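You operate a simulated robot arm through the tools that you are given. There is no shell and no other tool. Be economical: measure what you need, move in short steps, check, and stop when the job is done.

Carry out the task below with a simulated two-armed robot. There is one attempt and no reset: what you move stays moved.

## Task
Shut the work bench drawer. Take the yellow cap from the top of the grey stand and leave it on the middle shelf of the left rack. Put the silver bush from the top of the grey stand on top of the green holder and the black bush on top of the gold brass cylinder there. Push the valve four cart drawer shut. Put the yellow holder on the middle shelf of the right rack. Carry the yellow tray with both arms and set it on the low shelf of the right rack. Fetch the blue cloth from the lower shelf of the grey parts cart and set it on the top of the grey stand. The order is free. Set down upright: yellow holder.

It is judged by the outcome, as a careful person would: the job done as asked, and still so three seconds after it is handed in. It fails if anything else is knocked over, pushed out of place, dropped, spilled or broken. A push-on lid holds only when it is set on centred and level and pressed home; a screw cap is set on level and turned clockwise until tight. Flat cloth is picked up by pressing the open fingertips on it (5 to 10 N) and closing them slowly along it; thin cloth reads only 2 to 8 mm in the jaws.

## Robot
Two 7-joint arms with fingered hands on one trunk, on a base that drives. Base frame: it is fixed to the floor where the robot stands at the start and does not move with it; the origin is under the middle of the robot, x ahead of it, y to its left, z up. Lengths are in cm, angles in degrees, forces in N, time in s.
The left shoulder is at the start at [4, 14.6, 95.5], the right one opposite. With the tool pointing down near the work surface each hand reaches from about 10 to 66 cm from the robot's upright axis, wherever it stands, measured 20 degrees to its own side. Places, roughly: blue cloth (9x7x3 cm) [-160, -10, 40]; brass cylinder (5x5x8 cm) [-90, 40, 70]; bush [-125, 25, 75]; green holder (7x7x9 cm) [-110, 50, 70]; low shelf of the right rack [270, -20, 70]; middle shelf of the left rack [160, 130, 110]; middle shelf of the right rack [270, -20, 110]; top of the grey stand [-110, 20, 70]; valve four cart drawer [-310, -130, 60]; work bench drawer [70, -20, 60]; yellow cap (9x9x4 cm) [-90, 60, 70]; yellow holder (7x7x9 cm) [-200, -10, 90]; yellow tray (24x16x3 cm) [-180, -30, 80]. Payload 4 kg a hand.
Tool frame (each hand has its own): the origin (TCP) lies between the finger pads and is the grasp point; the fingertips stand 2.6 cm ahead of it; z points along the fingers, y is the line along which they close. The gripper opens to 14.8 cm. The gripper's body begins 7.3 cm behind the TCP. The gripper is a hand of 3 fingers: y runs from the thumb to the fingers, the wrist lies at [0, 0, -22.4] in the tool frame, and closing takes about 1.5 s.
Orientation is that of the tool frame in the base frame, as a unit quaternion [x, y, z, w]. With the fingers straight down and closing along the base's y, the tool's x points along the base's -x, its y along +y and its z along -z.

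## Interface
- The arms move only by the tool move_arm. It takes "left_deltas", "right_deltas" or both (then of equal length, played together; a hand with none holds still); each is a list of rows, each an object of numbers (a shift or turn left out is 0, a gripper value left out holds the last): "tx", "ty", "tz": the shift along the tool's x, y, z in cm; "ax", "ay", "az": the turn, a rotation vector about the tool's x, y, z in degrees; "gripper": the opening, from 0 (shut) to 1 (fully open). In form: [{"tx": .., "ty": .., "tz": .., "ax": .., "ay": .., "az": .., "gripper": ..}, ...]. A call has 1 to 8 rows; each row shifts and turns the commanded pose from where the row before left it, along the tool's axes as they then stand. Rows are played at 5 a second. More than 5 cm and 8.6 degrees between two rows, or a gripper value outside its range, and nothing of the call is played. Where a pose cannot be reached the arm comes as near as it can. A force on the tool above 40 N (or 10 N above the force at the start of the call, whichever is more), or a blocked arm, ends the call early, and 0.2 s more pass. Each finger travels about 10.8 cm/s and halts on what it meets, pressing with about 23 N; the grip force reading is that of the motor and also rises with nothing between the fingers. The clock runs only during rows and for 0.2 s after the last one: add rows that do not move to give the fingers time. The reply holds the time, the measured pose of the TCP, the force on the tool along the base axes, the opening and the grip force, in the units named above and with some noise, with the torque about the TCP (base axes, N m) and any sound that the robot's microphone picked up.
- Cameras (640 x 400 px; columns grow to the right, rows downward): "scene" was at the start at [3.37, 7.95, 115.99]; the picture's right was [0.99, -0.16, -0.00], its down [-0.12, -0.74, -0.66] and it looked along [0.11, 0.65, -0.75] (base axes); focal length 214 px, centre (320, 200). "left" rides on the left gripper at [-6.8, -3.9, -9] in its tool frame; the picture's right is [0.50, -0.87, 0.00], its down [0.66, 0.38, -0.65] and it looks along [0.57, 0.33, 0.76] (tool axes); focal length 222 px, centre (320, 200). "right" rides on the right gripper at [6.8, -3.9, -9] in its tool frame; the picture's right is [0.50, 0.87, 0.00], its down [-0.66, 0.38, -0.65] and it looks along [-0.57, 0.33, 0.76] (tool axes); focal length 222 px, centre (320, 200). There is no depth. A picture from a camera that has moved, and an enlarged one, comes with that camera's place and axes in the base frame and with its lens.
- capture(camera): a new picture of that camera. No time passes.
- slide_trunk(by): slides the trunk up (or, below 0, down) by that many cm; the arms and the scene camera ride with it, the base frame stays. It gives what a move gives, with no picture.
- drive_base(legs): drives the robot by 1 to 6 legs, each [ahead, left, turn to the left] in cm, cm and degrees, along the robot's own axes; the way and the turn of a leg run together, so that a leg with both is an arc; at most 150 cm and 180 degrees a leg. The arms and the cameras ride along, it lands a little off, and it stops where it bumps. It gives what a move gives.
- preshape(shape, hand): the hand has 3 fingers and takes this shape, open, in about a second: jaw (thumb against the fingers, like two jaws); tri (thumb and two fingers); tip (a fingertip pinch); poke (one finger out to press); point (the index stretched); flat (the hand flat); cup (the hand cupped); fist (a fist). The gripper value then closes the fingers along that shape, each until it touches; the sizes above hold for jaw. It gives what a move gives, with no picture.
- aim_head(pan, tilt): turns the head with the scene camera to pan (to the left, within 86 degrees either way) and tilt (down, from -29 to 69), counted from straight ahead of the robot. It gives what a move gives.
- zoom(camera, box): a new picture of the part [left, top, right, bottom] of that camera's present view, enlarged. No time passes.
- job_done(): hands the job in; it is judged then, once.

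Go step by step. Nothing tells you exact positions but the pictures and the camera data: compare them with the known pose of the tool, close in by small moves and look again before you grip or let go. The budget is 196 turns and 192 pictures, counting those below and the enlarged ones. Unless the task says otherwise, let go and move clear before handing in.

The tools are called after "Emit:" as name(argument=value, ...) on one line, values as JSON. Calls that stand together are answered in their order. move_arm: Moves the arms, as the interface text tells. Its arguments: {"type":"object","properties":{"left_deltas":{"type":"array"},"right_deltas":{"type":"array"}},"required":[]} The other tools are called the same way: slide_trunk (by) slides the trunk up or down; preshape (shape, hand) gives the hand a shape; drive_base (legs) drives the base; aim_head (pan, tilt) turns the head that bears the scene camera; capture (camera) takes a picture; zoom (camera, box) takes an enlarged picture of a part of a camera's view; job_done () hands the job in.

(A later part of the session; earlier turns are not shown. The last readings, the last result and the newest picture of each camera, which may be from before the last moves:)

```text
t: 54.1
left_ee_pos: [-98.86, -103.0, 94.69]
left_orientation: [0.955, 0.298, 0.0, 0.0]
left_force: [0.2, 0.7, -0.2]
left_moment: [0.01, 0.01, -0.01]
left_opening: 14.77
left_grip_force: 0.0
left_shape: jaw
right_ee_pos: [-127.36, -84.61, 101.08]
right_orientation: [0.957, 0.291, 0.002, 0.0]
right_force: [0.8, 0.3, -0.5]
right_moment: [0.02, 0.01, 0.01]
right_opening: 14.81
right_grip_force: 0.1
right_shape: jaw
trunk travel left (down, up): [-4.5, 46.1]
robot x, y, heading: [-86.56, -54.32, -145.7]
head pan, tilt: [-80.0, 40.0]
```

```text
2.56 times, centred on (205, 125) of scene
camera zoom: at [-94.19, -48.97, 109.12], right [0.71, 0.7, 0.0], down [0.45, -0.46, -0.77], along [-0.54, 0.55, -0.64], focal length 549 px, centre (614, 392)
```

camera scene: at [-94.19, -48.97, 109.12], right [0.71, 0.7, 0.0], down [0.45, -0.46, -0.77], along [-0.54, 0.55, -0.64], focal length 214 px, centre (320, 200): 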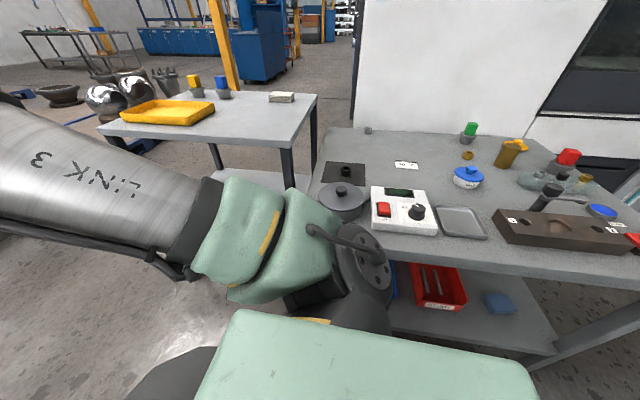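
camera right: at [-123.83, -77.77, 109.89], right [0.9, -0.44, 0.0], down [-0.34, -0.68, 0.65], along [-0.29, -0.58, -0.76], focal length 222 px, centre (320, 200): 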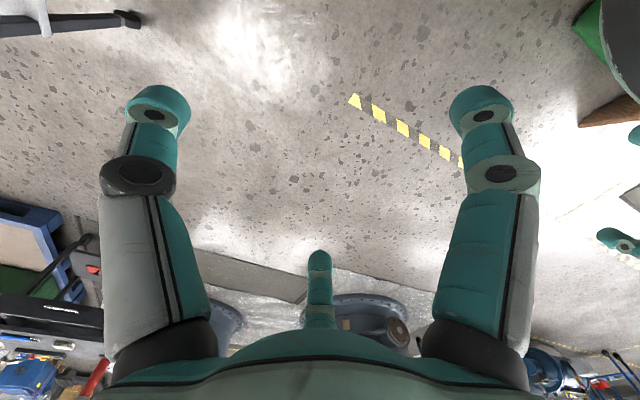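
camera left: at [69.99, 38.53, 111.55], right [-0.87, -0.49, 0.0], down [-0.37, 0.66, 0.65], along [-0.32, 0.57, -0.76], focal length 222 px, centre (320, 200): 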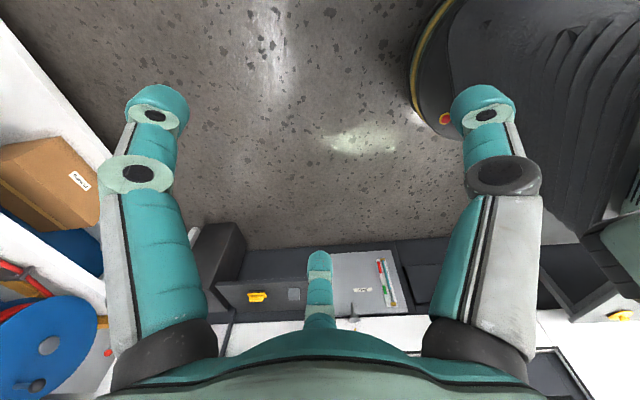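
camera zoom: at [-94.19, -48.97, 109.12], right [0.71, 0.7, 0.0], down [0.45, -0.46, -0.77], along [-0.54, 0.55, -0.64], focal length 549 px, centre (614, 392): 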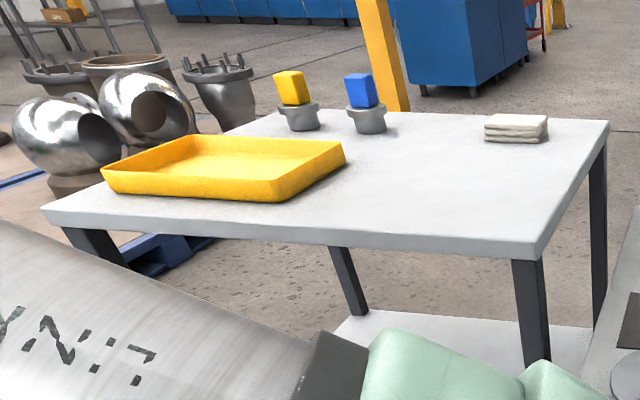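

The loose black bush is at about (-130.6,0,71), standing on a mat. I'll turn to face across the stand and move close to its left edge.

Emit:
drive_base(legs=[[0, 0, -90], [9, -6, 0]])

Emit:
aim_head(pan=0, tilt=40)

Emit:
capture(camera="scene")

```text
t: 59.1
left_ee_pos: [-136.15, -31.64, 94.76]
left_orientation: [0.889, -0.458, 0.001, 0.0]
left_force: [-0.1, -0.5, -0.1]
left_moment: [0.01, -0.01, 0.03]
left_opening: 14.83
left_grip_force: 0.0
left_shape: jaw
right_ee_pos: [-118.24, -2.79, 100.8]
right_orientation: [0.886, -0.464, 0.002, 0.001]
right_force: [-0.8, -0.3, -0.7]
right_moment: [-0.01, -0.02, -0.03]
right_opening: 14.78
right_grip_force: 0.0
right_shape: jaw
trunk travel left (down, up): [-4.5, 46.1]
robot x, y, heading: [-87.39, -43.28, 125.5]
head pan, tilt: [-80.0, 40.0]
```

```text
t: 60.6
left_ee_pos: [-136.1, -31.77, 94.71]
left_orientation: [0.889, -0.457, 0.0, 0.0]
left_force: [0.6, -0.7, 0.2]
left_moment: [-0.01, 0.01, 0.02]
left_opening: 14.79
left_grip_force: 0.1
left_shape: jaw
right_ee_pos: [-118.21, -2.89, 100.97]
right_orientation: [0.886, -0.464, 0.002, 0.001]
right_force: [0.0, -0.1, 0.2]
right_moment: [-0.01, 0.01, -0.02]
right_opening: 14.76
right_grip_force: 0.1
right_shape: jaw
trunk travel left (down, up): [-4.5, 46.1]
robot x, y, heading: [-86.99, -42.89, 125.2]
head pan, tilt: [0.0, 40.0]
```

```text
158 pictures are left
camera scene: at [-93.09, -34.4, 109.12], right [0.82, 0.58, 0.0], down [0.37, -0.52, -0.77], along [-0.44, 0.62, -0.64], focal length 214 px, centre (320, 200)
```

scene: 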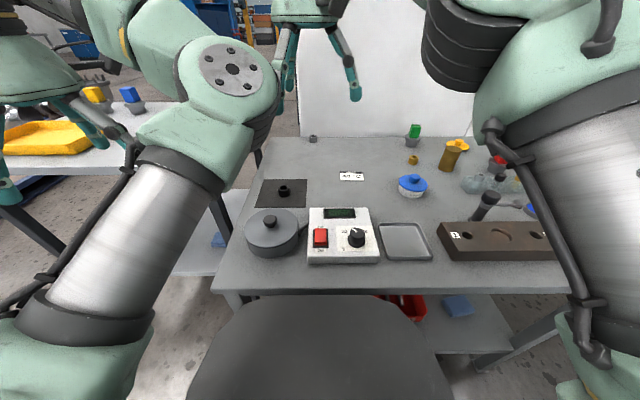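

Black bush refined to (-130.4,-0.2), which is 60 cm ahead and 11 cm left. I'll move the right hand aside and bring the left hand over it.

Emit:
move_arm(left_deltas=[{"tx": -3.7}, {"tx": -3.7}, {"tx": -3.7, "ty": -2}, {"tx": -3.7, "ty": -3}, {"tx": -3.7, "ty": -3}, {"tx": -3.7, "ty": -3}], right_deltas=[{"ty": -4, "tx": 1.5}, {"ty": -4, "tx": 1.5}, {"ty": -4, "tx": 1.5}, {"ty": -4, "tx": 1.5}, {"ty": -4, "tx": 1.5}, {"ty": -4, "tx": 1.5}])

Emit:
move_arm(left_deltas=[{"ty": -4}, {"ty": -4}, {"ty": -3.5}])

Emit:
capture(camera="left")

```text
t: 62.0
left_ee_pos: [-140.11, -7.23, 94.47]
left_orientation: [0.889, -0.457, 0.0, 0.0]
left_force: [-0.5, 0.6, 0.2]
left_moment: [-0.02, 0.05, 0.02]
left_opening: 14.79
left_grip_force: 0.0
left_shape: jaw
right_ee_pos: [-93.39, 3.37, 101.06]
right_orientation: [0.886, -0.464, 0.002, 0.001]
right_force: [-0.3, -1.0, 0.7]
right_moment: [-0.06, 0.04, 0.0]
right_opening: 14.82
right_grip_force: 0.1
right_shape: jaw
trunk travel left (down, up): [-4.5, 46.1]
robot x, y, heading: [-87.16, -43.18, 125.5]
head pan, tilt: [0.0, 40.0]
```

```text
t: 62.9
left_ee_pos: [-134.67, -5.27, 94.02]
left_orientation: [0.889, -0.458, 0.0, 0.0]
left_force: [0.6, 0.4, -0.2]
left_moment: [0.0, 0.03, 0.0]
left_opening: 14.79
left_grip_force: 0.0
left_shape: jaw
left hand out of reach, approached as far as the arm can: row 1, 2, 3
right_ee_pos: [-93.3, 3.11, 101.08]
right_orientation: [0.885, -0.465, 0.002, 0.001]
right_force: [-0.6, 0.9, -0.1]
right_moment: [0.01, 0.0, 0.02]
right_opening: 14.81
right_grip_force: 0.1
right_shape: jaw
trunk travel left (down, up): [-4.5, 46.1]
robot x, y, heading: [-87.27, -43.43, 125.7]
head pan, tilt: [0.0, 40.0]
```

```text
157 pictures are left
camera left: at [-135.4, 2.55, 103.03], right [1.0, 0.1, 0.0], down [0.07, -0.75, 0.65], along [0.06, -0.65, -0.76], focal length 222 px, centre (320, 200)
```

left: 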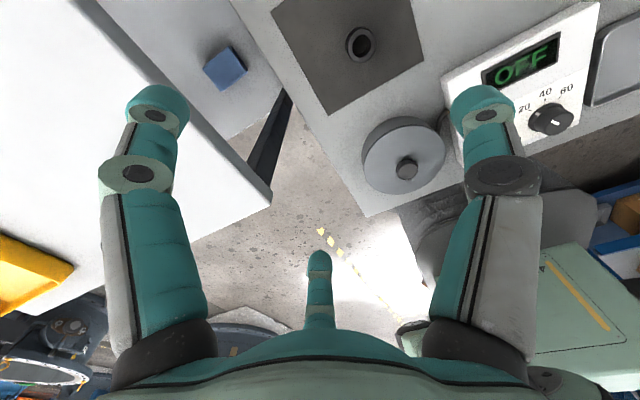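

The black bush shows at (-130.7,0.0) and the blue cloth is visible on the cart's lower shelf. I'll lower and centre over the bush with a narrower opening.

Emit:
move_arm(left_deltas=[{"tz": 4, "gripper": 0.5}, {"tz": 4}, {"ty": -2, "tz": 1, "tx": -0.6}, {"ty": -2, "tx": -0.7}, {"ty": -2.5, "tx": -0.6}, {}])

Emit:
capture(camera="left")

```text
t: 64.2
left_ee_pos: [-135.55, -3.88, 90.37]
left_orientation: [0.889, -0.457, 0.0, 0.0]
left_force: [-0.7, -0.3, 0.4]
left_moment: [0.02, -0.04, -0.03]
left_opening: 7.44
left_grip_force: 0.1
left_shape: jaw
left hand out of reach, approached as far as the arm can: row 1, 2, 3, 4, 5
right_ee_pos: [-93.27, 3.21, 101.18]
right_orientation: [0.886, -0.464, 0.001, 0.001]
right_force: [-0.5, 0.2, 0.0]
right_moment: [-0.02, -0.05, -0.03]
right_opening: 14.8
right_grip_force: 0.0
right_shape: jaw
trunk travel left (down, up): [-4.5, 46.1]
robot x, y, heading: [-86.69, -43.17, 125.4]
head pan, tilt: [0.0, 40.0]
```

```text
156 pictures are left
camera left: at [-136.33, 3.91, 99.31], right [1.0, 0.1, 0.0], down [0.07, -0.75, 0.65], along [0.06, -0.65, -0.76], focal length 222 px, centre (320, 200)
```

left: 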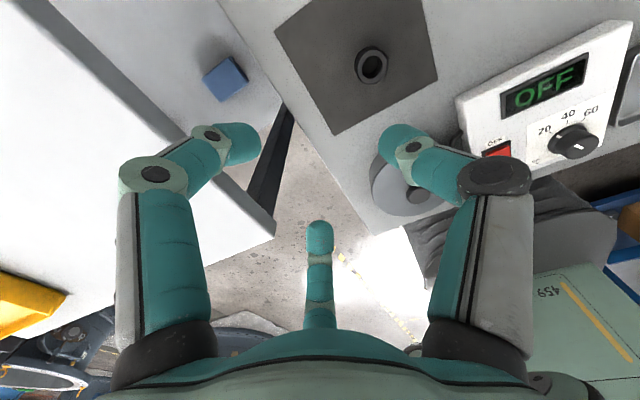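

The left arm is at its limit near the midline; I'll shift the base 11 cm right so the bush lies more to its own side.

Emit:
drive_base(legs=[[1, -11, 0]])

Emit:
move_arm(left_deltas=[{"tz": 4}, {"tz": 4}, {"ty": 1}, {}])

Emit:
capture(camera="left")

```text
t: 65.4
left_ee_pos: [-127.23, 3.18, 90.26]
left_orientation: [0.889, -0.457, 0.0, 0.0]
left_force: [1.6, 0.7, 0.7]
left_moment: [-0.04, 0.05, 0.04]
left_opening: 7.41
left_grip_force: 0.1
left_shape: jaw
right_ee_pos: [-85.16, 10.39, 100.97]
right_orientation: [0.886, -0.463, 0.002, 0.001]
right_force: [0.2, 0.8, 0.6]
right_moment: [-0.02, 0.03, 0.02]
right_opening: 14.79
right_grip_force: 0.1
right_shape: jaw
trunk travel left (down, up): [-4.5, 46.1]
robot x, y, heading: [-78.87, -36.09, 125.6]
head pan, tilt: [0.0, 40.0]
```

```text
t: 66.4
left_ee_pos: [-130.02, 2.41, 87.6]
left_orientation: [0.889, -0.457, 0.0, 0.0]
left_force: [0.8, 0.8, -0.2]
left_moment: [0.01, -0.01, 0.02]
left_opening: 7.44
left_grip_force: 0.1
left_shape: jaw
left hand out of reach, approached as far as the arm can: row 1, 2
right_ee_pos: [-85.17, 10.31, 101.22]
right_orientation: [0.886, -0.463, 0.002, 0.0]
right_force: [-0.6, 0.3, -1.0]
right_moment: [0.02, 0.01, 0.05]
right_opening: 14.81
right_grip_force: 0.1
right_shape: jaw
trunk travel left (down, up): [-4.5, 46.1]
robot x, y, heading: [-78.83, -35.93, 125.5]
head pan, tilt: [0.0, 40.0]
```

```text
155 pictures are left
camera left: at [-130.84, 10.25, 96.61], right [1.0, 0.1, 0.0], down [0.07, -0.75, 0.65], along [0.06, -0.65, -0.76], focal length 222 px, centre (320, 200)
```

left: 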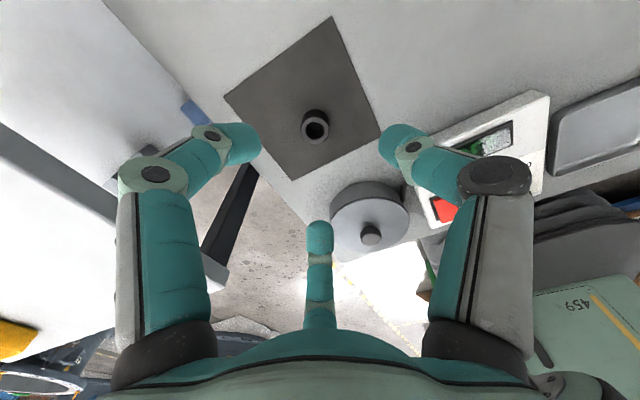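

Emit:
move_arm(left_deltas=[{"tx": 1.5, "ty": 1.5}, {"tz": 3}, {"tz": 3}, {"tz": 3}, {}])

Emit:
capture(camera="left")

Emit:
capture(camera="scene")

```text
t: 67.6
left_ee_pos: [-130.63, 0.86, 84.63]
left_orientation: [0.889, -0.457, 0.001, -0.001]
left_force: [0.3, 0.0, 0.2]
left_moment: [0.01, -0.02, 0.0]
left_opening: 7.46
left_grip_force: 0.0
left_shape: jaw
left hand out of reach, approached as far as the arm can: row 2, 3, 4
right_ee_pos: [-85.19, 10.33, 101.31]
right_orientation: [0.887, -0.463, 0.002, 0.001]
right_force: [0.2, 0.1, 0.2]
right_moment: [0.02, 0.01, -0.03]
right_opening: 14.78
right_grip_force: 0.1
right_shape: jaw
trunk travel left (down, up): [-4.5, 46.1]
robot x, y, heading: [-78.64, -36.31, 125.5]
head pan, tilt: [0.0, 40.0]
```

```text
154 pictures are left
camera left: at [-131.39, 8.68, 93.55], right [1.0, 0.1, 0.0], down [0.07, -0.75, 0.65], along [0.07, -0.65, -0.76], focal length 222 px, centre (320, 200)
```

left: 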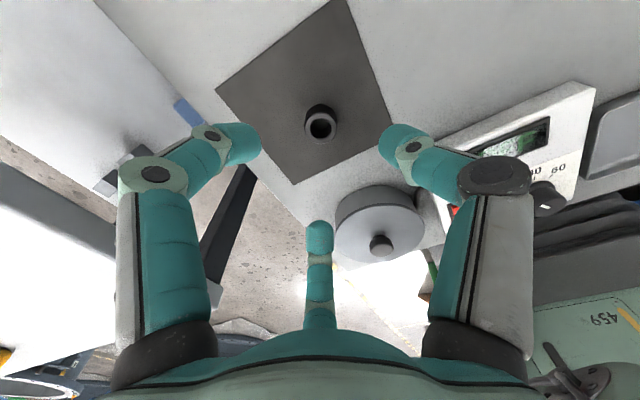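

```text
153 pictures are left
camera scene: at [-84.82, -27.28, 109.12], right [0.81, 0.58, 0.0], down [0.37, -0.52, -0.77], along [-0.45, 0.62, -0.64], focal length 214 px, centre (320, 200)
```

scene: 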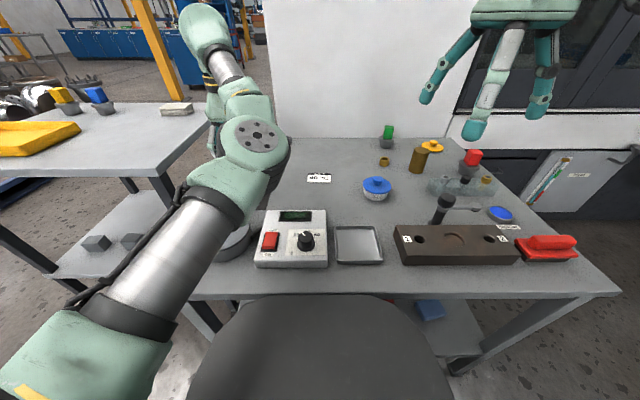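

The hand is above the bush but stopped at z 84.6. I'll try small downward steps to see whether it follows.

Emit:
move_arm(left_deltas=[{"tz": 1}, {"tz": 1}, {"tz": 1}, {"tz": 1}, {"tz": 1}, {"tz": 1}])

```text
t: 69.0
left_ee_pos: [-131.26, 1.14, 79.15]
left_orientation: [0.89, -0.457, 0.0, 0.0]
left_force: [-0.8, 0.3, -0.4]
left_moment: [0.04, 0.02, -0.02]
left_opening: 7.47
left_grip_force: 0.1
left_shape: jaw
left hand out of reach, approached as far as the arm can: row 2, 4
right_ee_pos: [-85.34, 10.31, 101.13]
right_orientation: [0.886, -0.463, 0.002, 0.001]
right_force: [0.5, 0.9, 0.5]
right_moment: [0.02, -0.04, 0.0]
right_opening: 14.82
right_grip_force: 0.1
right_shape: jaw
trunk travel left (down, up): [-4.5, 46.1]
robot x, y, heading: [-78.51, -36.24, 125.7]
head pan, tilt: [0.0, 40.0]
```

Emit:
move_arm(left_deltas=[{"tx": 1.2}, {"tz": 1}, {"tz": 1}])

Emit:
capture(camera="left")

```text
t: 69.8
left_ee_pos: [-131.24, 1.19, 77.24]
left_orientation: [0.889, -0.457, 0.001, 0.0]
left_force: [0.8, 0.4, 0.9]
left_moment: [0.01, 0.0, 0.02]
left_opening: 7.42
left_grip_force: 0.1
left_shape: jaw
left hand out of reach, approached as far as the arm can: row 1
right_ee_pos: [-85.2, 10.37, 101.2]
right_orientation: [0.886, -0.463, 0.002, 0.001]
right_force: [-1.1, 0.0, 0.2]
right_moment: [-0.03, 0.01, 0.0]
right_opening: 14.8
right_grip_force: 0.1
right_shape: jaw
trunk travel left (down, up): [-4.5, 46.1]
robot x, y, heading: [-79.11, -35.97, 125.5]
head pan, tilt: [0.0, 40.0]
```

```text
152 pictures are left
camera left: at [-132.04, 8.96, 86.18], right [1.0, 0.1, 0.0], down [0.07, -0.75, 0.65], along [0.06, -0.65, -0.76], focal length 222 px, centre (320, 200)
```

left: 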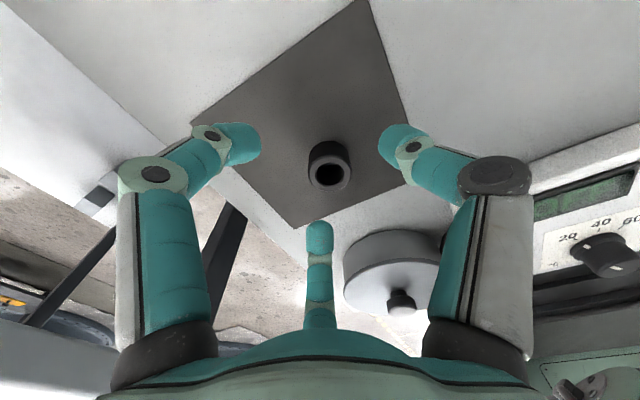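

The bush sits nearly centred between the fingers. I'll lower to z≈73.6 and close.

Emit:
move_arm(left_deltas=[{"ty": -0.5, "tx": 0.4}, {"tz": 1}, {"tz": 1}, {"tz": 0.9}, {"tz": 0.8}])

Emit:
capture(camera="left")

```text
t: 71.0
left_ee_pos: [-131.2, 1.1, 73.44]
left_orientation: [0.889, -0.457, -0.001, 0.0]
left_force: [0.5, 0.6, -0.5]
left_moment: [0.03, 0.01, -0.01]
left_opening: 7.41
left_grip_force: 0.0
left_shape: jaw
left hand out of reach, approached as far as the arm can: row 1
right_ee_pos: [-85.08, 10.37, 101.16]
right_orientation: [0.886, -0.463, 0.001, 0.001]
right_force: [-0.4, 0.9, -0.4]
right_moment: [0.0, -0.02, -0.02]
right_opening: 14.79
right_grip_force: 0.0
right_shape: jaw
trunk travel left (down, up): [-4.5, 46.1]
robot x, y, heading: [-78.34, -36.42, 125.4]
head pan, tilt: [0.0, 40.0]
```

```text
151 pictures are left
camera left: at [-131.97, 8.91, 82.44], right [1.0, 0.1, 0.0], down [0.07, -0.75, 0.65], along [0.06, -0.65, -0.76], focal length 222 px, centre (320, 200)
```

left: 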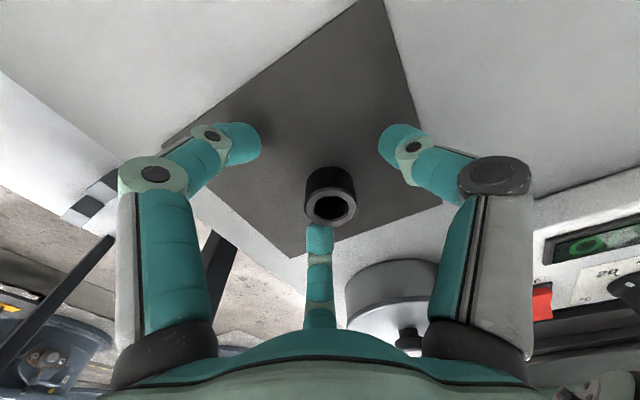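

The three fingers surround the bush evenly. Closing now.

Emit:
move_arm(left_deltas=[{"gripper": 0.1}, {}, {}, {}, {}, {}])

Emit:
capture(camera="left")

```text
t: 72.4
left_ee_pos: [-131.25, 1.11, 73.48]
left_orientation: [0.889, -0.458, 0.0, -0.001]
left_force: [0.0, -0.6, 0.3]
left_moment: [0.01, 0.02, -0.01]
left_opening: 2.59
left_grip_force: 23.3
left_shape: jaw
right_ee_pos: [-85.29, 10.38, 101.14]
right_orientation: [0.886, -0.464, 0.001, 0.001]
right_force: [-0.6, 0.0, 0.4]
right_moment: [0.01, 0.02, 0.01]
right_opening: 14.81
right_grip_force: 0.0
right_shape: jaw
trunk travel left (down, up): [-4.5, 46.1]
robot x, y, heading: [-78.64, -36.1, 125.9]
head pan, tilt: [0.0, 40.0]
```

```text
150 pictures are left
camera left: at [-131.97, 8.92, 82.45], right [1.0, 0.1, 0.0], down [0.07, -0.75, 0.65], along [0.06, -0.65, -0.76], focal length 222 px, centre (320, 200)
```

left: 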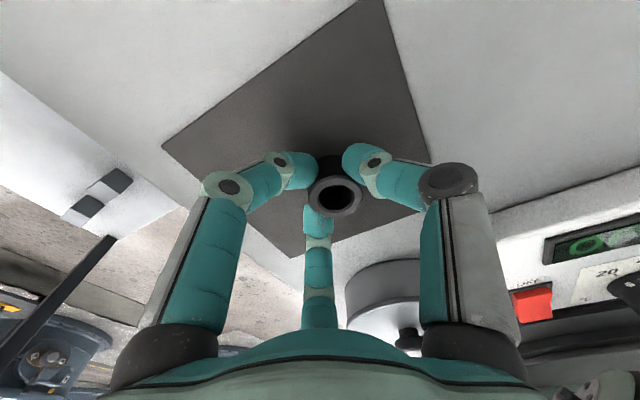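

Gripped (2.6 cm opening). Lifting straight up and drawing the hand in.

Emit:
move_arm(left_deltas=[{"tz": -1.5}, {"tz": -2}, {"tz": -2}, {"tz": -2}, {"tz": -2}, {"tz": -2}, {"tz": -2}, {"tz": -2}])

Emit:
move_arm(left_deltas=[{"tx": 3, "tz": -1}, {"tx": 3, "tz": -1}, {"tx": 3, "tz": -1}, {"tx": 3, "tz": -1}, {"tx": 3, "tz": -1}])

Emit:
capture(camera="left")

```text
t: 74.2
left_ee_pos: [-131.27, 1.13, 89.11]
left_orientation: [0.889, -0.458, 0.001, -0.001]
left_force: [0.7, -0.4, -0.4]
left_moment: [0.04, 0.01, 0.0]
left_opening: 2.6
left_grip_force: 22.7
left_shape: jaw
right_ee_pos: [-85.3, 10.32, 101.18]
right_orientation: [0.886, -0.464, 0.001, 0.0]
right_force: [0.1, -0.1, -0.7]
right_moment: [-0.01, 0.01, 0.02]
right_opening: 14.78
right_grip_force: 0.1
right_shape: jaw
trunk travel left (down, up): [-4.5, 46.1]
robot x, y, heading: [-79.33, -35.75, 125.5]
head pan, tilt: [0.0, 40.0]
```

```text
t: 75.4
left_ee_pos: [-128.44, -1.95, 94.73]
left_orientation: [0.889, -0.457, 0.0, 0.0]
left_force: [0.3, -0.9, -1.0]
left_moment: [0.0, 0.01, 0.0]
left_opening: 2.59
left_grip_force: 22.8
left_shape: jaw
left hand out of reach, approached as far as the arm can: row 1, 2, 3, 4, 5
right_ee_pos: [-85.18, 10.32, 101.15]
right_orientation: [0.886, -0.464, 0.002, 0.001]
right_force: [-1.0, 0.5, -1.2]
right_moment: [-0.02, 0.05, 0.03]
right_opening: 14.76
right_grip_force: 0.0
right_shape: jaw
trunk travel left (down, up): [-4.5, 46.1]
robot x, y, heading: [-78.78, -36.21, 125.6]
head pan, tilt: [0.0, 40.0]
```

```text
149 pictures are left
camera left: at [-129.2, 5.84, 103.76], right [1.0, 0.1, 0.0], down [0.07, -0.75, 0.65], along [0.06, -0.65, -0.76], focal length 222 px, centre (320, 200)
```

left: 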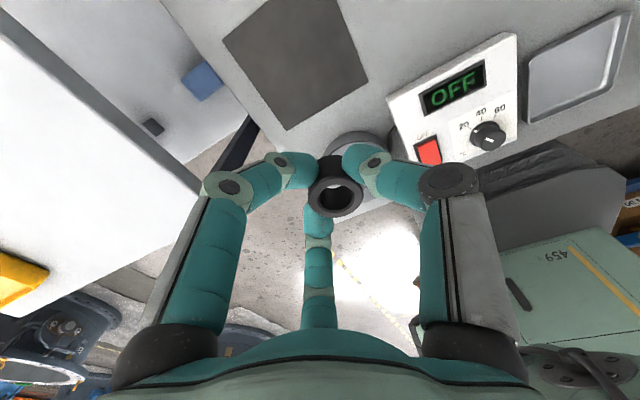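

The bush is held. I'll raise the trunk to its normal height and drive around to the stand's near end to place it on the brass cylinder.

Emit:
slide_trunk(by=8)

Emit:
drive_base(legs=[[-14, 0, 0], [0, 0, 88], [-118, 0, 0], [0, -96, 0]])

Emit:
aim_head(pan=0, tilt=40)

Emit:
capture(camera="scene")

```text
t: 76.6
left_ee_pos: [-128.53, -2.02, 102.91]
left_orientation: [0.889, -0.457, 0.0, -0.001]
left_force: [-1.3, -0.1, -0.5]
left_moment: [0.01, 0.0, 0.03]
left_opening: 2.59
left_grip_force: 23.1
left_shape: jaw
right_ee_pos: [-85.27, 10.33, 109.18]
right_orientation: [0.886, -0.463, 0.001, 0.001]
right_force: [-1.1, -0.4, -0.6]
right_moment: [-0.04, 0.0, -0.02]
right_opening: 14.79
right_grip_force: 0.0
right_shape: jaw
trunk travel left (down, up): [-12.5, 38.1]
robot x, y, heading: [-78.74, -36.15, 125.8]
head pan, tilt: [0.0, 40.0]
```

```text
t: 91.5
left_ee_pos: [-58.16, 45.83, 102.76]
left_orientation: [0.962, 0.274, -0.002, -0.005]
left_force: [-0.1, -0.5, -1.0]
left_moment: [-0.02, 0.01, 0.0]
left_opening: 2.56
left_grip_force: 23.3
left_shape: jaw
right_ee_pos: [-67.13, 88.96, 109.46]
right_orientation: [0.961, 0.276, -0.002, -0.016]
right_force: [0.1, -0.1, 0.0]
right_moment: [-0.04, 0.01, -0.04]
right_opening: 14.79
right_grip_force: 0.0
right_shape: jaw
trunk travel left (down, up): [-12.5, 38.1]
robot x, y, heading: [-21.62, 94.49, -148.2]
head pan, tilt: [0.0, 40.0]
stopped in leg 4: the robot was blocked; the commanded pose is now the measured one
```

```text
t: 92.1
left_ee_pos: [-58.17, 45.68, 102.59]
left_orientation: [0.962, 0.274, -0.002, -0.007]
left_force: [0.7, 0.4, -0.9]
left_moment: [-0.03, 0.05, -0.01]
left_opening: 2.56
left_grip_force: 22.7
left_shape: jaw
right_ee_pos: [-67.16, 88.99, 109.35]
right_orientation: [0.962, 0.274, -0.002, -0.015]
right_force: [0.1, 0.2, 0.3]
right_moment: [0.0, 0.0, 0.03]
right_opening: 14.79
right_grip_force: 0.0
right_shape: jaw
trunk travel left (down, up): [-12.5, 38.1]
robot x, y, heading: [-22.0, 94.12, -148.3]
head pan, tilt: [0.0, 40.0]
```

```text
148 pictures are left
camera scene: at [-29.71, 87.66, 117.19], right [-0.53, 0.85, 0.01], down [0.54, 0.35, -0.77], along [-0.66, -0.4, -0.64], focal length 214 px, centre (320, 200)
```

scene: 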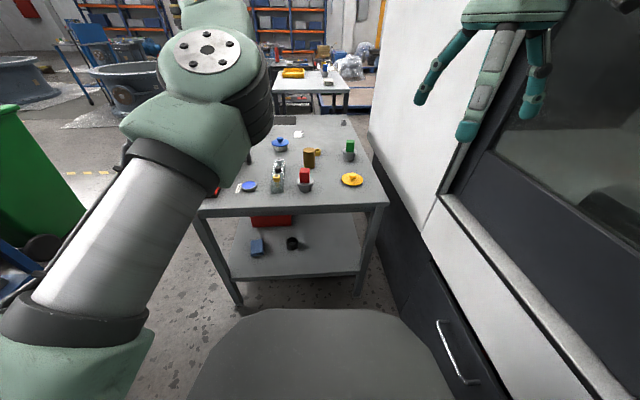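

The base touched the machine on the right, with the elbow probably. I'll step left a bit, straighten, and move closer to the stand.

Emit:
drive_base(legs=[[0, 8, 0], [0, 0, 2.5], [28, 0, 0]])

Emit:
capture(camera="scene")

Emit:
capture(camera="left")

```text
t: 92.7
left_ee_pos: [-58.21, 45.83, 102.78]
left_orientation: [0.961, 0.275, -0.002, -0.004]
left_force: [0.7, 0.5, -1.4]
left_moment: [-0.05, -0.01, 0.01]
left_opening: 2.56
left_grip_force: 23.5
left_shape: jaw
right_ee_pos: [-66.95, 88.97, 109.34]
right_orientation: [0.96, 0.279, -0.005, -0.016]
right_force: [0.4, 0.3, 0.7]
right_moment: [0.0, 0.03, -0.04]
right_opening: 14.77
right_grip_force: 0.0
right_shape: jaw
trunk travel left (down, up): [-12.5, 38.1]
robot x, y, heading: [-21.53, 93.61, -148.3]
head pan, tilt: [0.0, 40.0]
stopped in leg 1: the robot was blocked; the commanded pose is now the measured one
```

```text
147 pictures are left
camera scene: at [-29.76, 87.99, 117.2], right [-0.53, 0.85, 0.01], down [0.54, 0.34, -0.77], along [-0.65, -0.4, -0.64], focal length 214 px, centre (320, 200)
```

scene: 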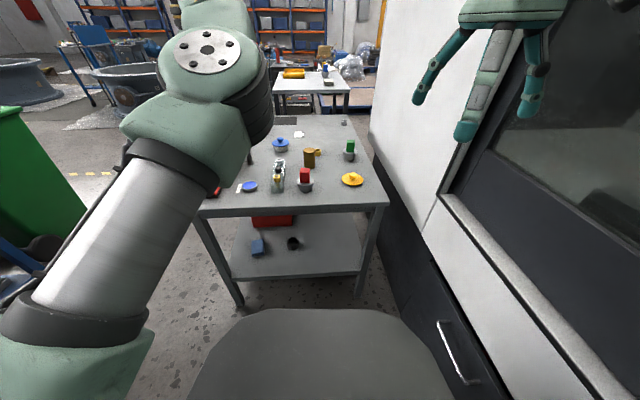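

```text
146 pictures are left
camera left: at [-65.85, 45.68, 111.75], right [-0.03, 1.0, 0.01], down [0.76, 0.02, 0.65], along [0.65, 0.03, -0.76], focal length 222 px, centre (320, 200)
```

left: 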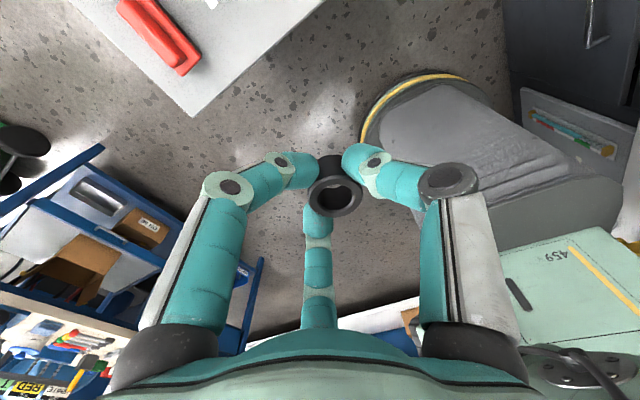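

Emit:
aim_head(pan=-75, tilt=30)

Emit:
capture(camera="scene")

Emit:
aim_head(pan=75, tilt=30)

Emit:
capture(camera="scene")

```text
t: 94.2
left_ee_pos: [-58.26, 45.98, 102.66]
left_orientation: [0.962, 0.274, -0.001, -0.005]
left_force: [-0.2, -0.7, -0.8]
left_moment: [0.01, 0.01, 0.0]
left_opening: 2.58
left_grip_force: 22.8
left_shape: jaw
right_ee_pos: [-67.16, 88.91, 109.4]
right_orientation: [0.961, 0.276, -0.003, -0.015]
right_force: [-0.2, 0.3, -0.6]
right_moment: [0.0, 0.01, 0.01]
right_opening: 14.78
right_grip_force: 0.0
right_shape: jaw
trunk travel left (down, up): [-12.5, 38.1]
robot x, y, heading: [-21.31, 93.9, -148.3]
head pan, tilt: [-75.0, 30.0]
```

```text
145 pictures are left
camera scene: at [-29.13, 98.52, 118.8], right [0.68, 0.73, 0.0], down [0.36, -0.34, -0.87], along [-0.63, 0.6, -0.49], focal length 214 px, centre (320, 200)
```

scene: 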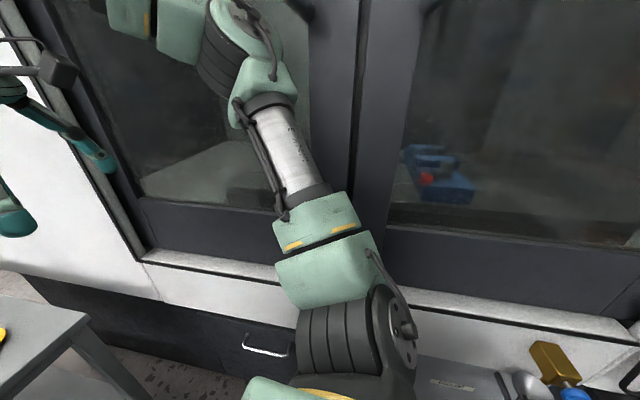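

```text
t: 96.6
left_ee_pos: [-58.19, 45.87, 102.71]
left_orientation: [0.962, 0.274, -0.001, -0.005]
left_force: [-0.6, -0.9, -0.2]
left_moment: [-0.01, 0.05, -0.02]
left_opening: 2.6
left_grip_force: 22.9
left_shape: jaw
right_ee_pos: [-67.21, 89.04, 109.38]
right_orientation: [0.961, 0.276, -0.003, -0.015]
right_force: [0.8, 0.4, 0.1]
right_moment: [0.04, 0.02, 0.0]
right_opening: 14.79
right_grip_force: 0.1
right_shape: jaw
trunk travel left (down, up): [-12.5, 38.1]
robot x, y, heading: [-21.42, 93.64, -148.0]
head pan, tilt: [75.0, 30.0]
```

```text
144 pictures are left
camera scene: at [-19.93, 83.66, 118.65], right [-0.96, -0.29, 0.0], down [-0.15, 0.49, -0.86], along [0.25, -0.83, -0.51], focal length 214 px, centre (320, 200)
```

scene: 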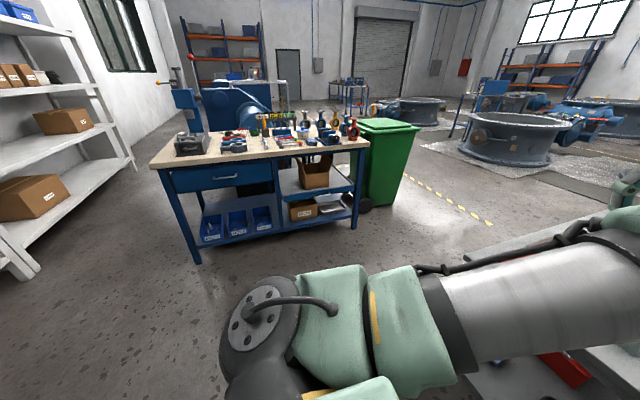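

The right forearm seems to lean on the machine window. I'll pull the right hand inward, then drive left.

Emit:
move_arm(right_deltas=[{"ty": 2}, {"ty": 3}, {"ty": 3}, {"ty": 3}])

Emit:
drive_base(legs=[[0, 8, 0]])

```text
t: 97.6
left_ee_pos: [-58.59, 46.43, 102.76]
left_orientation: [0.962, 0.273, 0.0, -0.001]
left_force: [0.5, -0.8, -1.1]
left_moment: [-0.02, -0.01, -0.01]
left_opening: 2.59
left_grip_force: 22.8
left_shape: jaw
right_ee_pos: [-61.8, 80.32, 108.86]
right_orientation: [0.961, 0.276, -0.002, -0.011]
right_force: [-0.3, 0.0, 0.6]
right_moment: [0.02, -0.01, 0.01]
right_opening: 14.8
right_grip_force: 0.1
right_shape: jaw
trunk travel left (down, up): [-12.5, 38.1]
robot x, y, heading: [-21.5, 94.01, -148.1]
head pan, tilt: [75.0, 30.0]
```

```text
t: 98.6
left_ee_pos: [-54.5, 39.85, 102.78]
left_orientation: [0.961, 0.275, 0.0, -0.001]
left_force: [0.8, -0.3, -0.5]
left_moment: [-0.02, 0.01, -0.01]
left_opening: 2.58
left_grip_force: 22.8
left_shape: jaw
right_ee_pos: [-57.58, 73.57, 108.83]
right_orientation: [0.961, 0.276, -0.002, -0.011]
right_force: [0.8, 0.7, 0.3]
right_moment: [0.01, 0.04, -0.02]
right_opening: 14.79
right_grip_force: 0.1
right_shape: jaw
trunk travel left (down, up): [-12.5, 38.1]
robot x, y, heading: [-17.49, 87.37, -148.5]
head pan, tilt: [75.0, 30.0]
```

Free again. Straighten and move up to the stand.

Emit:
drive_base(legs=[[0, 0, 2.2], [27, 2, 0]])

Emit:
aim_head(pan=0, tilt=45)

Emit:
capture(camera="scene")

```text
t: 100.9
left_ee_pos: [-74.31, 21.7, 102.82]
left_orientation: [0.957, 0.291, -0.001, 0.0]
left_force: [0.3, -0.2, -1.0]
left_moment: [-0.02, 0.01, 0.03]
left_opening: 2.59
left_grip_force: 22.8
left_shape: jaw
right_ee_pos: [-78.81, 55.36, 108.78]
right_orientation: [0.956, 0.293, -0.002, -0.011]
right_force: [0.4, -0.2, 0.1]
right_moment: [-0.03, -0.03, 0.0]
right_opening: 14.77
right_grip_force: 0.0
right_shape: jaw
trunk travel left (down, up): [-12.5, 38.1]
robot x, y, heading: [-39.17, 70.29, -146.2]
head pan, tilt: [75.0, 30.0]
```

```text
t: 102.4
left_ee_pos: [-74.4, 21.65, 102.82]
left_orientation: [0.957, 0.291, -0.001, -0.001]
left_force: [-0.5, -0.4, -1.8]
left_moment: [-0.02, 0.0, 0.01]
left_opening: 2.57
left_grip_force: 23.0
left_shape: jaw
right_ee_pos: [-78.8, 55.43, 108.89]
right_orientation: [0.956, 0.293, -0.002, -0.01]
right_force: [0.2, 0.4, 0.4]
right_moment: [0.01, 0.04, 0.0]
right_opening: 14.8
right_grip_force: 0.0
right_shape: jaw
trunk travel left (down, up): [-12.5, 38.1]
robot x, y, heading: [-38.54, 70.47, -146.3]
head pan, tilt: [0.0, 45.0]
```

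```text
143 pictures are left
camera scene: at [-47.24, 64.99, 116.46], right [-0.56, 0.83, 0.0], down [0.59, 0.39, -0.71], along [-0.59, -0.39, -0.71], focal length 214 px, centre (320, 200)
```

scene: 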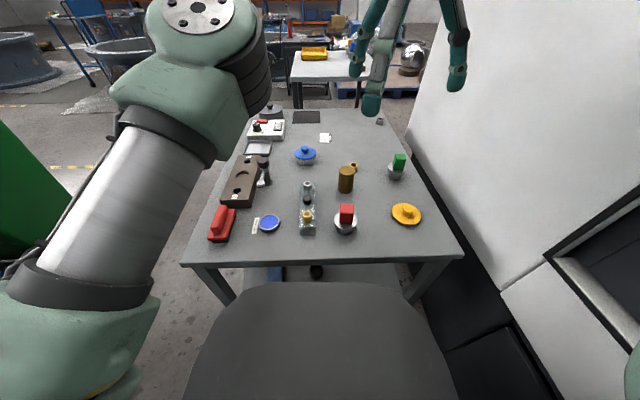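

Emit:
zoom(camera="scene", box=[280, 130, 440, 250])

```text
3.33 times, centred on (360, 190) of scene
camera zoom: at [-47.24, 64.99, 116.46], right [-0.56, 0.83, 0.0], down [0.59, 0.39, -0.71], along [-0.59, -0.39, -0.71], focal length 715 px, centre (187, 233)
```

zoom: 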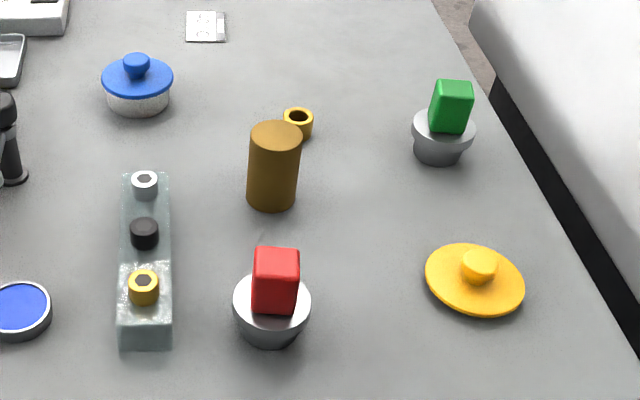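

Brass cylinder top at (-94,43.6,78), green block top at about (-108.7,54.5,79), cap at (-93.7,63.1). I'll nudge the base closer and keep the right hand out of the way.

Emit:
drive_base(legs=[[4, -3, 0]])

Emit:
move_arm(left_deltas=[{"ty": -3}, {"ty": -3}, {"ty": -3}, {"ty": -3}, {"ty": -3}], right_deltas=[{"tx": 2, "ty": -1.5}, {"tx": 2, "ty": -1.5}, {"tx": 2, "ty": -1.5}, {}, {}])

Emit:
capture(camera="left")

```text
t: 103.3
left_ee_pos: [-79.33, 21.94, 102.86]
left_orientation: [0.957, 0.292, 0.0, -0.001]
left_force: [-0.6, -0.1, -0.7]
left_moment: [-0.02, -0.02, -0.02]
left_opening: 2.61
left_grip_force: 22.6
left_shape: jaw
right_ee_pos: [-83.81, 55.7, 108.82]
right_orientation: [0.956, 0.294, -0.002, -0.011]
right_force: [0.1, -0.3, 0.4]
right_moment: [0.0, -0.02, 0.02]
right_opening: 14.79
right_grip_force: 0.0
right_shape: jaw
trunk travel left (down, up): [-12.5, 38.1]
robot x, y, heading: [-43.58, 70.91, -146.2]
head pan, tilt: [0.0, 45.0]
```

```text
t: 104.5
left_ee_pos: [-82.56, 24.57, 103.3]
left_orientation: [0.957, 0.292, 0.0, 0.0]
left_force: [0.4, 0.1, -0.2]
left_moment: [0.0, 0.0, 0.0]
left_opening: 2.58
left_grip_force: 22.9
left_shape: jaw
left hand out of reach, approached as far as the arm can: row 1, 2, 3, 4, 5
right_ee_pos: [-81.25, 62.69, 109.08]
right_orientation: [0.956, 0.292, -0.001, -0.011]
right_force: [0.1, 0.9, -1.1]
right_moment: [-0.01, 0.0, -0.02]
right_opening: 14.78
right_grip_force: 0.0
right_shape: jaw
trunk travel left (down, up): [-12.5, 38.1]
robot x, y, heading: [-43.73, 70.51, -146.0]
head pan, tilt: [0.0, 45.0]
```

```text
141 pictures are left
camera left: at [-90.29, 24.06, 112.29], right [-0.07, 1.0, 0.0], down [0.76, 0.05, 0.65], along [0.65, 0.04, -0.76], focal length 222 px, centre (320, 200)
```

left: 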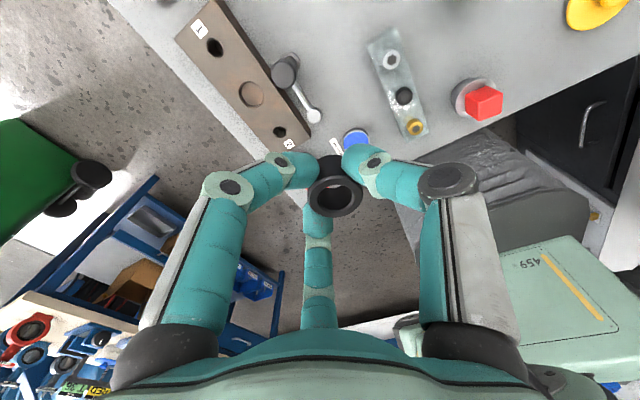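

Emit:
move_arm(left_deltas=[{"tz": 3, "tx": 1}, {"tz": 3, "tx": 1}, {"tz": 3}, {"tz": 2}, {"ty": -2}, {"ty": -3}, {"ty": -3}, {"ty": -3}])

Emit:
move_arm(left_deltas=[{"ty": -3}, {"ty": -3}, {"ty": -3}])

Emit:
capture(camera="left")

```text
t: 106.3
left_ee_pos: [-83.4, 23.89, 101.22]
left_orientation: [0.957, 0.291, 0.0, -0.001]
left_force: [0.0, 0.6, -0.4]
left_moment: [0.0, 0.01, 0.0]
left_opening: 2.58
left_grip_force: 22.7
left_shape: jaw
left hand out of reach, approached as far as the arm can: row 1, 2, 3, 4, 5, 6, 7, 8
right_ee_pos: [-81.12, 62.7, 109.08]
right_orientation: [0.956, 0.293, -0.003, -0.011]
right_force: [0.5, 0.3, -0.5]
right_moment: [-0.02, 0.04, 0.01]
right_opening: 14.78
right_grip_force: 0.0
right_shape: jaw
trunk travel left (down, up): [-12.5, 38.1]
robot x, y, heading: [-43.65, 70.67, -146.3]
head pan, tilt: [0.0, 45.0]
```

```text
t: 107.1
left_ee_pos: [-83.36, 23.97, 101.35]
left_orientation: [0.956, 0.292, 0.0, -0.001]
left_force: [-1.1, 0.5, -0.6]
left_moment: [-0.03, -0.01, 0.02]
left_opening: 2.55
left_grip_force: 23.3
left_shape: jaw
left hand out of reach, approached as far as the arm can: row 1, 2, 3
right_ee_pos: [-81.23, 62.75, 108.94]
right_orientation: [0.956, 0.294, -0.001, -0.011]
right_force: [0.3, -0.2, 0.6]
right_moment: [-0.01, 0.03, 0.02]
right_opening: 14.78
right_grip_force: 0.1
right_shape: jaw
trunk travel left (down, up): [-12.5, 38.1]
robot x, y, heading: [-43.8, 70.55, -146.5]
head pan, tilt: [0.0, 45.0]
```

```text
140 pictures are left
camera left: at [-91.13, 23.46, 110.28], right [-0.07, 1.0, 0.0], down [0.76, 0.05, 0.65], along [0.65, 0.05, -0.76], focal length 222 px, centre (320, 200)
```

left: 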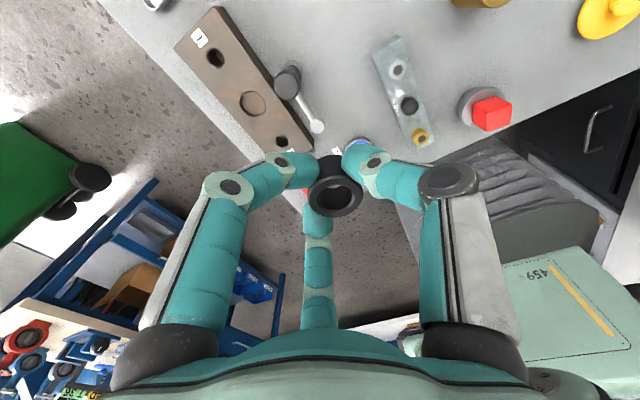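

Emit:
aim_head(pan=20, tilt=10)

Emit:
capture(camera="scene")

```text
t: 108.1
left_ee_pos: [-83.25, 24.0, 101.42]
left_orientation: [0.957, 0.292, 0.0, -0.001]
left_force: [0.7, 0.4, -0.8]
left_moment: [0.0, 0.01, -0.01]
left_opening: 2.56
left_grip_force: 23.4
left_shape: jaw
right_ee_pos: [-81.1, 62.76, 109.07]
right_orientation: [0.956, 0.294, -0.002, -0.01]
right_force: [-0.1, -0.2, 1.2]
right_moment: [-0.01, 0.01, -0.01]
right_opening: 14.81
right_grip_force: 0.1
right_shape: jaw
trunk travel left (down, up): [-12.5, 38.1]
robot x, y, heading: [-43.6, 70.88, -146.2]
head pan, tilt: [20.0, 10.0]
```

```text
139 pictures are left
camera scene: at [-50.88, 62.27, 121.95], right [-0.81, 0.59, 0.0], down [0.1, 0.14, -0.98], along [-0.58, -0.79, -0.17], focal length 214 px, centre (320, 200)
```

scene: 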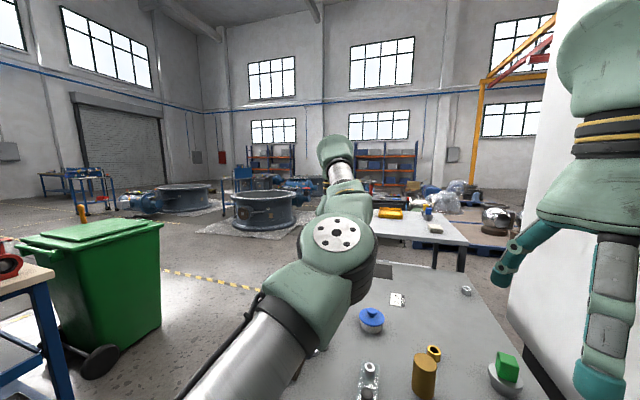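

The left arm is stretched nearly straight (singular). I'll draw it back in small steps to bend the elbow.

Emit:
move_arm(left_deltas=[{"tx": 1}, {"tx": 1}, {"tx": 1}, {"tx": 1}, {"tx": 1}, {"tx": 1}, {"tx": 1}, {"tx": 1}])

Emit:
move_arm(left_deltas=[{"tz": 1}, {"tz": 1}, {"tz": 1}, {"tz": 1}, {"tz": 1}, {"tz": 1}, {"tz": 1}, {"tz": 1}])

```text
t: 109.9
left_ee_pos: [-83.41, 23.91, 101.28]
left_orientation: [0.957, 0.291, 0.001, -0.001]
left_force: [0.1, -0.2, -1.1]
left_moment: [0.0, -0.01, -0.01]
left_opening: 2.57
left_grip_force: 23.2
left_shape: jaw
left hand out of reach, approached as far as the arm can: row 1, 2, 3, 4, 5, 6, 7, 8
right_ee_pos: [-81.13, 62.76, 109.07]
right_orientation: [0.956, 0.293, -0.001, -0.011]
right_force: [-0.9, -0.9, 0.3]
right_moment: [-0.01, -0.01, -0.01]
right_opening: 14.78
right_grip_force: 0.2
right_shape: jaw
trunk travel left (down, up): [-12.5, 38.1]
robot x, y, heading: [-43.98, 70.35, -146.3]
head pan, tilt: [20.0, 10.0]
```

```text
t: 111.7
left_ee_pos: [-83.24, 24.04, 101.19]
left_orientation: [0.956, 0.292, 0.0, -0.001]
left_force: [0.2, 0.0, -0.3]
left_moment: [-0.01, 0.03, 0.01]
left_opening: 2.57
left_grip_force: 22.5
left_shape: jaw
left hand out of reach, approached as far as the arm can: row 1, 2, 3, 4, 5, 6, 7, 8
right_ee_pos: [-81.24, 62.72, 109.09]
right_orientation: [0.956, 0.293, -0.002, -0.011]
right_force: [0.6, -0.3, 0.4]
right_moment: [-0.02, -0.04, -0.03]
right_opening: 14.81
right_grip_force: 0.0
right_shape: jaw
trunk travel left (down, up): [-12.5, 38.1]
robot x, y, heading: [-43.35, 70.81, -146.5]
head pan, tilt: [20.0, 10.0]
```

Emit:
move_arm(left_deltas=[{"ty": 2}, {"ty": 2}, {"ty": 2}, {"ty": 2}])

Emit:
move_arm(left_deltas=[{"tx": 2}, {"tx": 2}, {"tx": 2}, {"tx": 2}])

```text
t: 112.7
left_ee_pos: [-78.84, 17.2, 101.38]
left_orientation: [0.956, 0.292, -0.001, -0.001]
left_force: [-0.1, 0.4, -1.1]
left_moment: [0.0, -0.02, 0.0]
left_opening: 2.58
left_grip_force: 22.8
left_shape: jaw
right_ee_pos: [-81.07, 62.62, 108.95]
right_orientation: [0.956, 0.293, -0.001, -0.011]
right_force: [0.0, 0.3, -0.4]
right_moment: [0.06, -0.01, 0.0]
right_opening: 14.78
right_grip_force: 0.1
right_shape: jaw
trunk travel left (down, up): [-12.5, 38.1]
robot x, y, heading: [-43.79, 70.7, -146.2]
head pan, tilt: [20.0, 10.0]
```

```text
t: 113.7
left_ee_pos: [-75.61, 19.42, 101.29]
left_orientation: [0.957, 0.292, 0.001, -0.002]
left_force: [-0.1, -0.3, -2.2]
left_moment: [-0.02, 0.0, -0.01]
left_opening: 2.56
left_grip_force: 22.8
left_shape: jaw
left hand out of reach, approached as far as the arm can: row 3, 4
right_ee_pos: [-81.25, 62.79, 108.99]
right_orientation: [0.956, 0.293, -0.002, -0.011]
right_force: [0.3, -0.3, 0.6]
right_moment: [-0.01, 0.0, 0.0]
right_opening: 14.78
right_grip_force: 0.0
right_shape: jaw
trunk travel left (down, up): [-12.5, 38.1]
robot x, y, heading: [-43.94, 70.7, -146.0]
head pan, tilt: [20.0, 10.0]
```

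The left arm's posture limits it. I'll test whether yawing the hand frees it.

Emit:
move_arm(left_deltas=[{"az": 8}, {"az": 8}, {"az": 8}, {"az": 8}])

Emit:
aim_head(pan=40, tilt=20)

Emit:
capture(camera="scene")

```text
t: 114.7
left_ee_pos: [-75.52, 19.58, 101.35]
left_orientation: [1.0, 0.016, -0.001, 0.0]
left_force: [0.5, -0.3, -1.9]
left_moment: [0.02, 0.06, -0.03]
left_opening: 2.59
left_grip_force: 23.4
left_shape: jaw
right_ee_pos: [-81.19, 62.76, 109.08]
right_orientation: [0.956, 0.293, -0.002, -0.011]
right_force: [0.4, -0.6, 0.2]
right_moment: [0.01, 0.03, -0.01]
right_opening: 14.81
right_grip_force: 0.1
right_shape: jaw
trunk travel left (down, up): [-12.5, 38.1]
robot x, y, heading: [-43.79, 70.49, -146.0]
head pan, tilt: [20.0, 10.0]
```

```text
t: 115.6
left_ee_pos: [-75.57, 19.6, 101.21]
left_orientation: [1.0, 0.017, 0.001, -0.001]
left_force: [-0.7, -0.7, -0.7]
left_moment: [0.01, 0.04, -0.01]
left_opening: 2.57
left_grip_force: 22.7
left_shape: jaw
right_ee_pos: [-81.33, 62.71, 109.1]
right_orientation: [0.956, 0.293, -0.002, -0.011]
right_force: [0.0, -0.3, 0.1]
right_moment: [0.02, 0.01, 0.01]
right_opening: 14.81
right_grip_force: 0.0
right_shape: jaw
trunk travel left (down, up): [-12.5, 38.1]
robot x, y, heading: [-43.63, 70.29, -146.2]
head pan, tilt: [40.0, 20.0]
```

```text
138 pictures are left
camera scene: at [-47.99, 60.83, 120.34], right [-0.96, 0.28, 0.0], down [0.1, 0.33, -0.94], along [-0.26, -0.9, -0.34], focal length 214 px, centre (320, 200)
```

scene: 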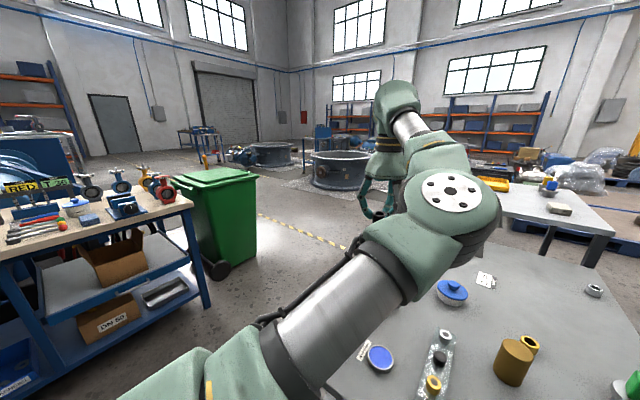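

Emit:
move_arm(left_deltas=[{"tz": 2}, {"tz": 2}, {"tz": 2}, {"ty": -2, "tx": -1}, {"ty": -2, "tx": -1}, {"ty": -2, "tx": -1}, {"ty": -2, "tx": -1}])

```text
t: 117.2
left_ee_pos: [-79.0, 19.95, 98.06]
left_orientation: [1.0, 0.017, 0.0, -0.002]
left_force: [0.5, 0.7, -0.9]
left_moment: [-0.04, 0.01, 0.01]
left_opening: 2.56
left_grip_force: 23.6
left_shape: jaw
left hand out of reach, approached as far as the arm can: row 1, 2, 4, 5, 6, 7
right_ee_pos: [-81.25, 62.85, 109.04]
right_orientation: [0.956, 0.294, -0.001, -0.011]
right_force: [-0.6, 0.0, 0.2]
right_moment: [-0.03, 0.03, -0.02]
right_opening: 14.76
right_grip_force: 0.1
right_shape: jaw
trunk travel left (down, up): [-12.5, 38.1]
robot x, y, heading: [-43.68, 70.59, -146.1]
head pan, tilt: [40.0, 20.0]
```

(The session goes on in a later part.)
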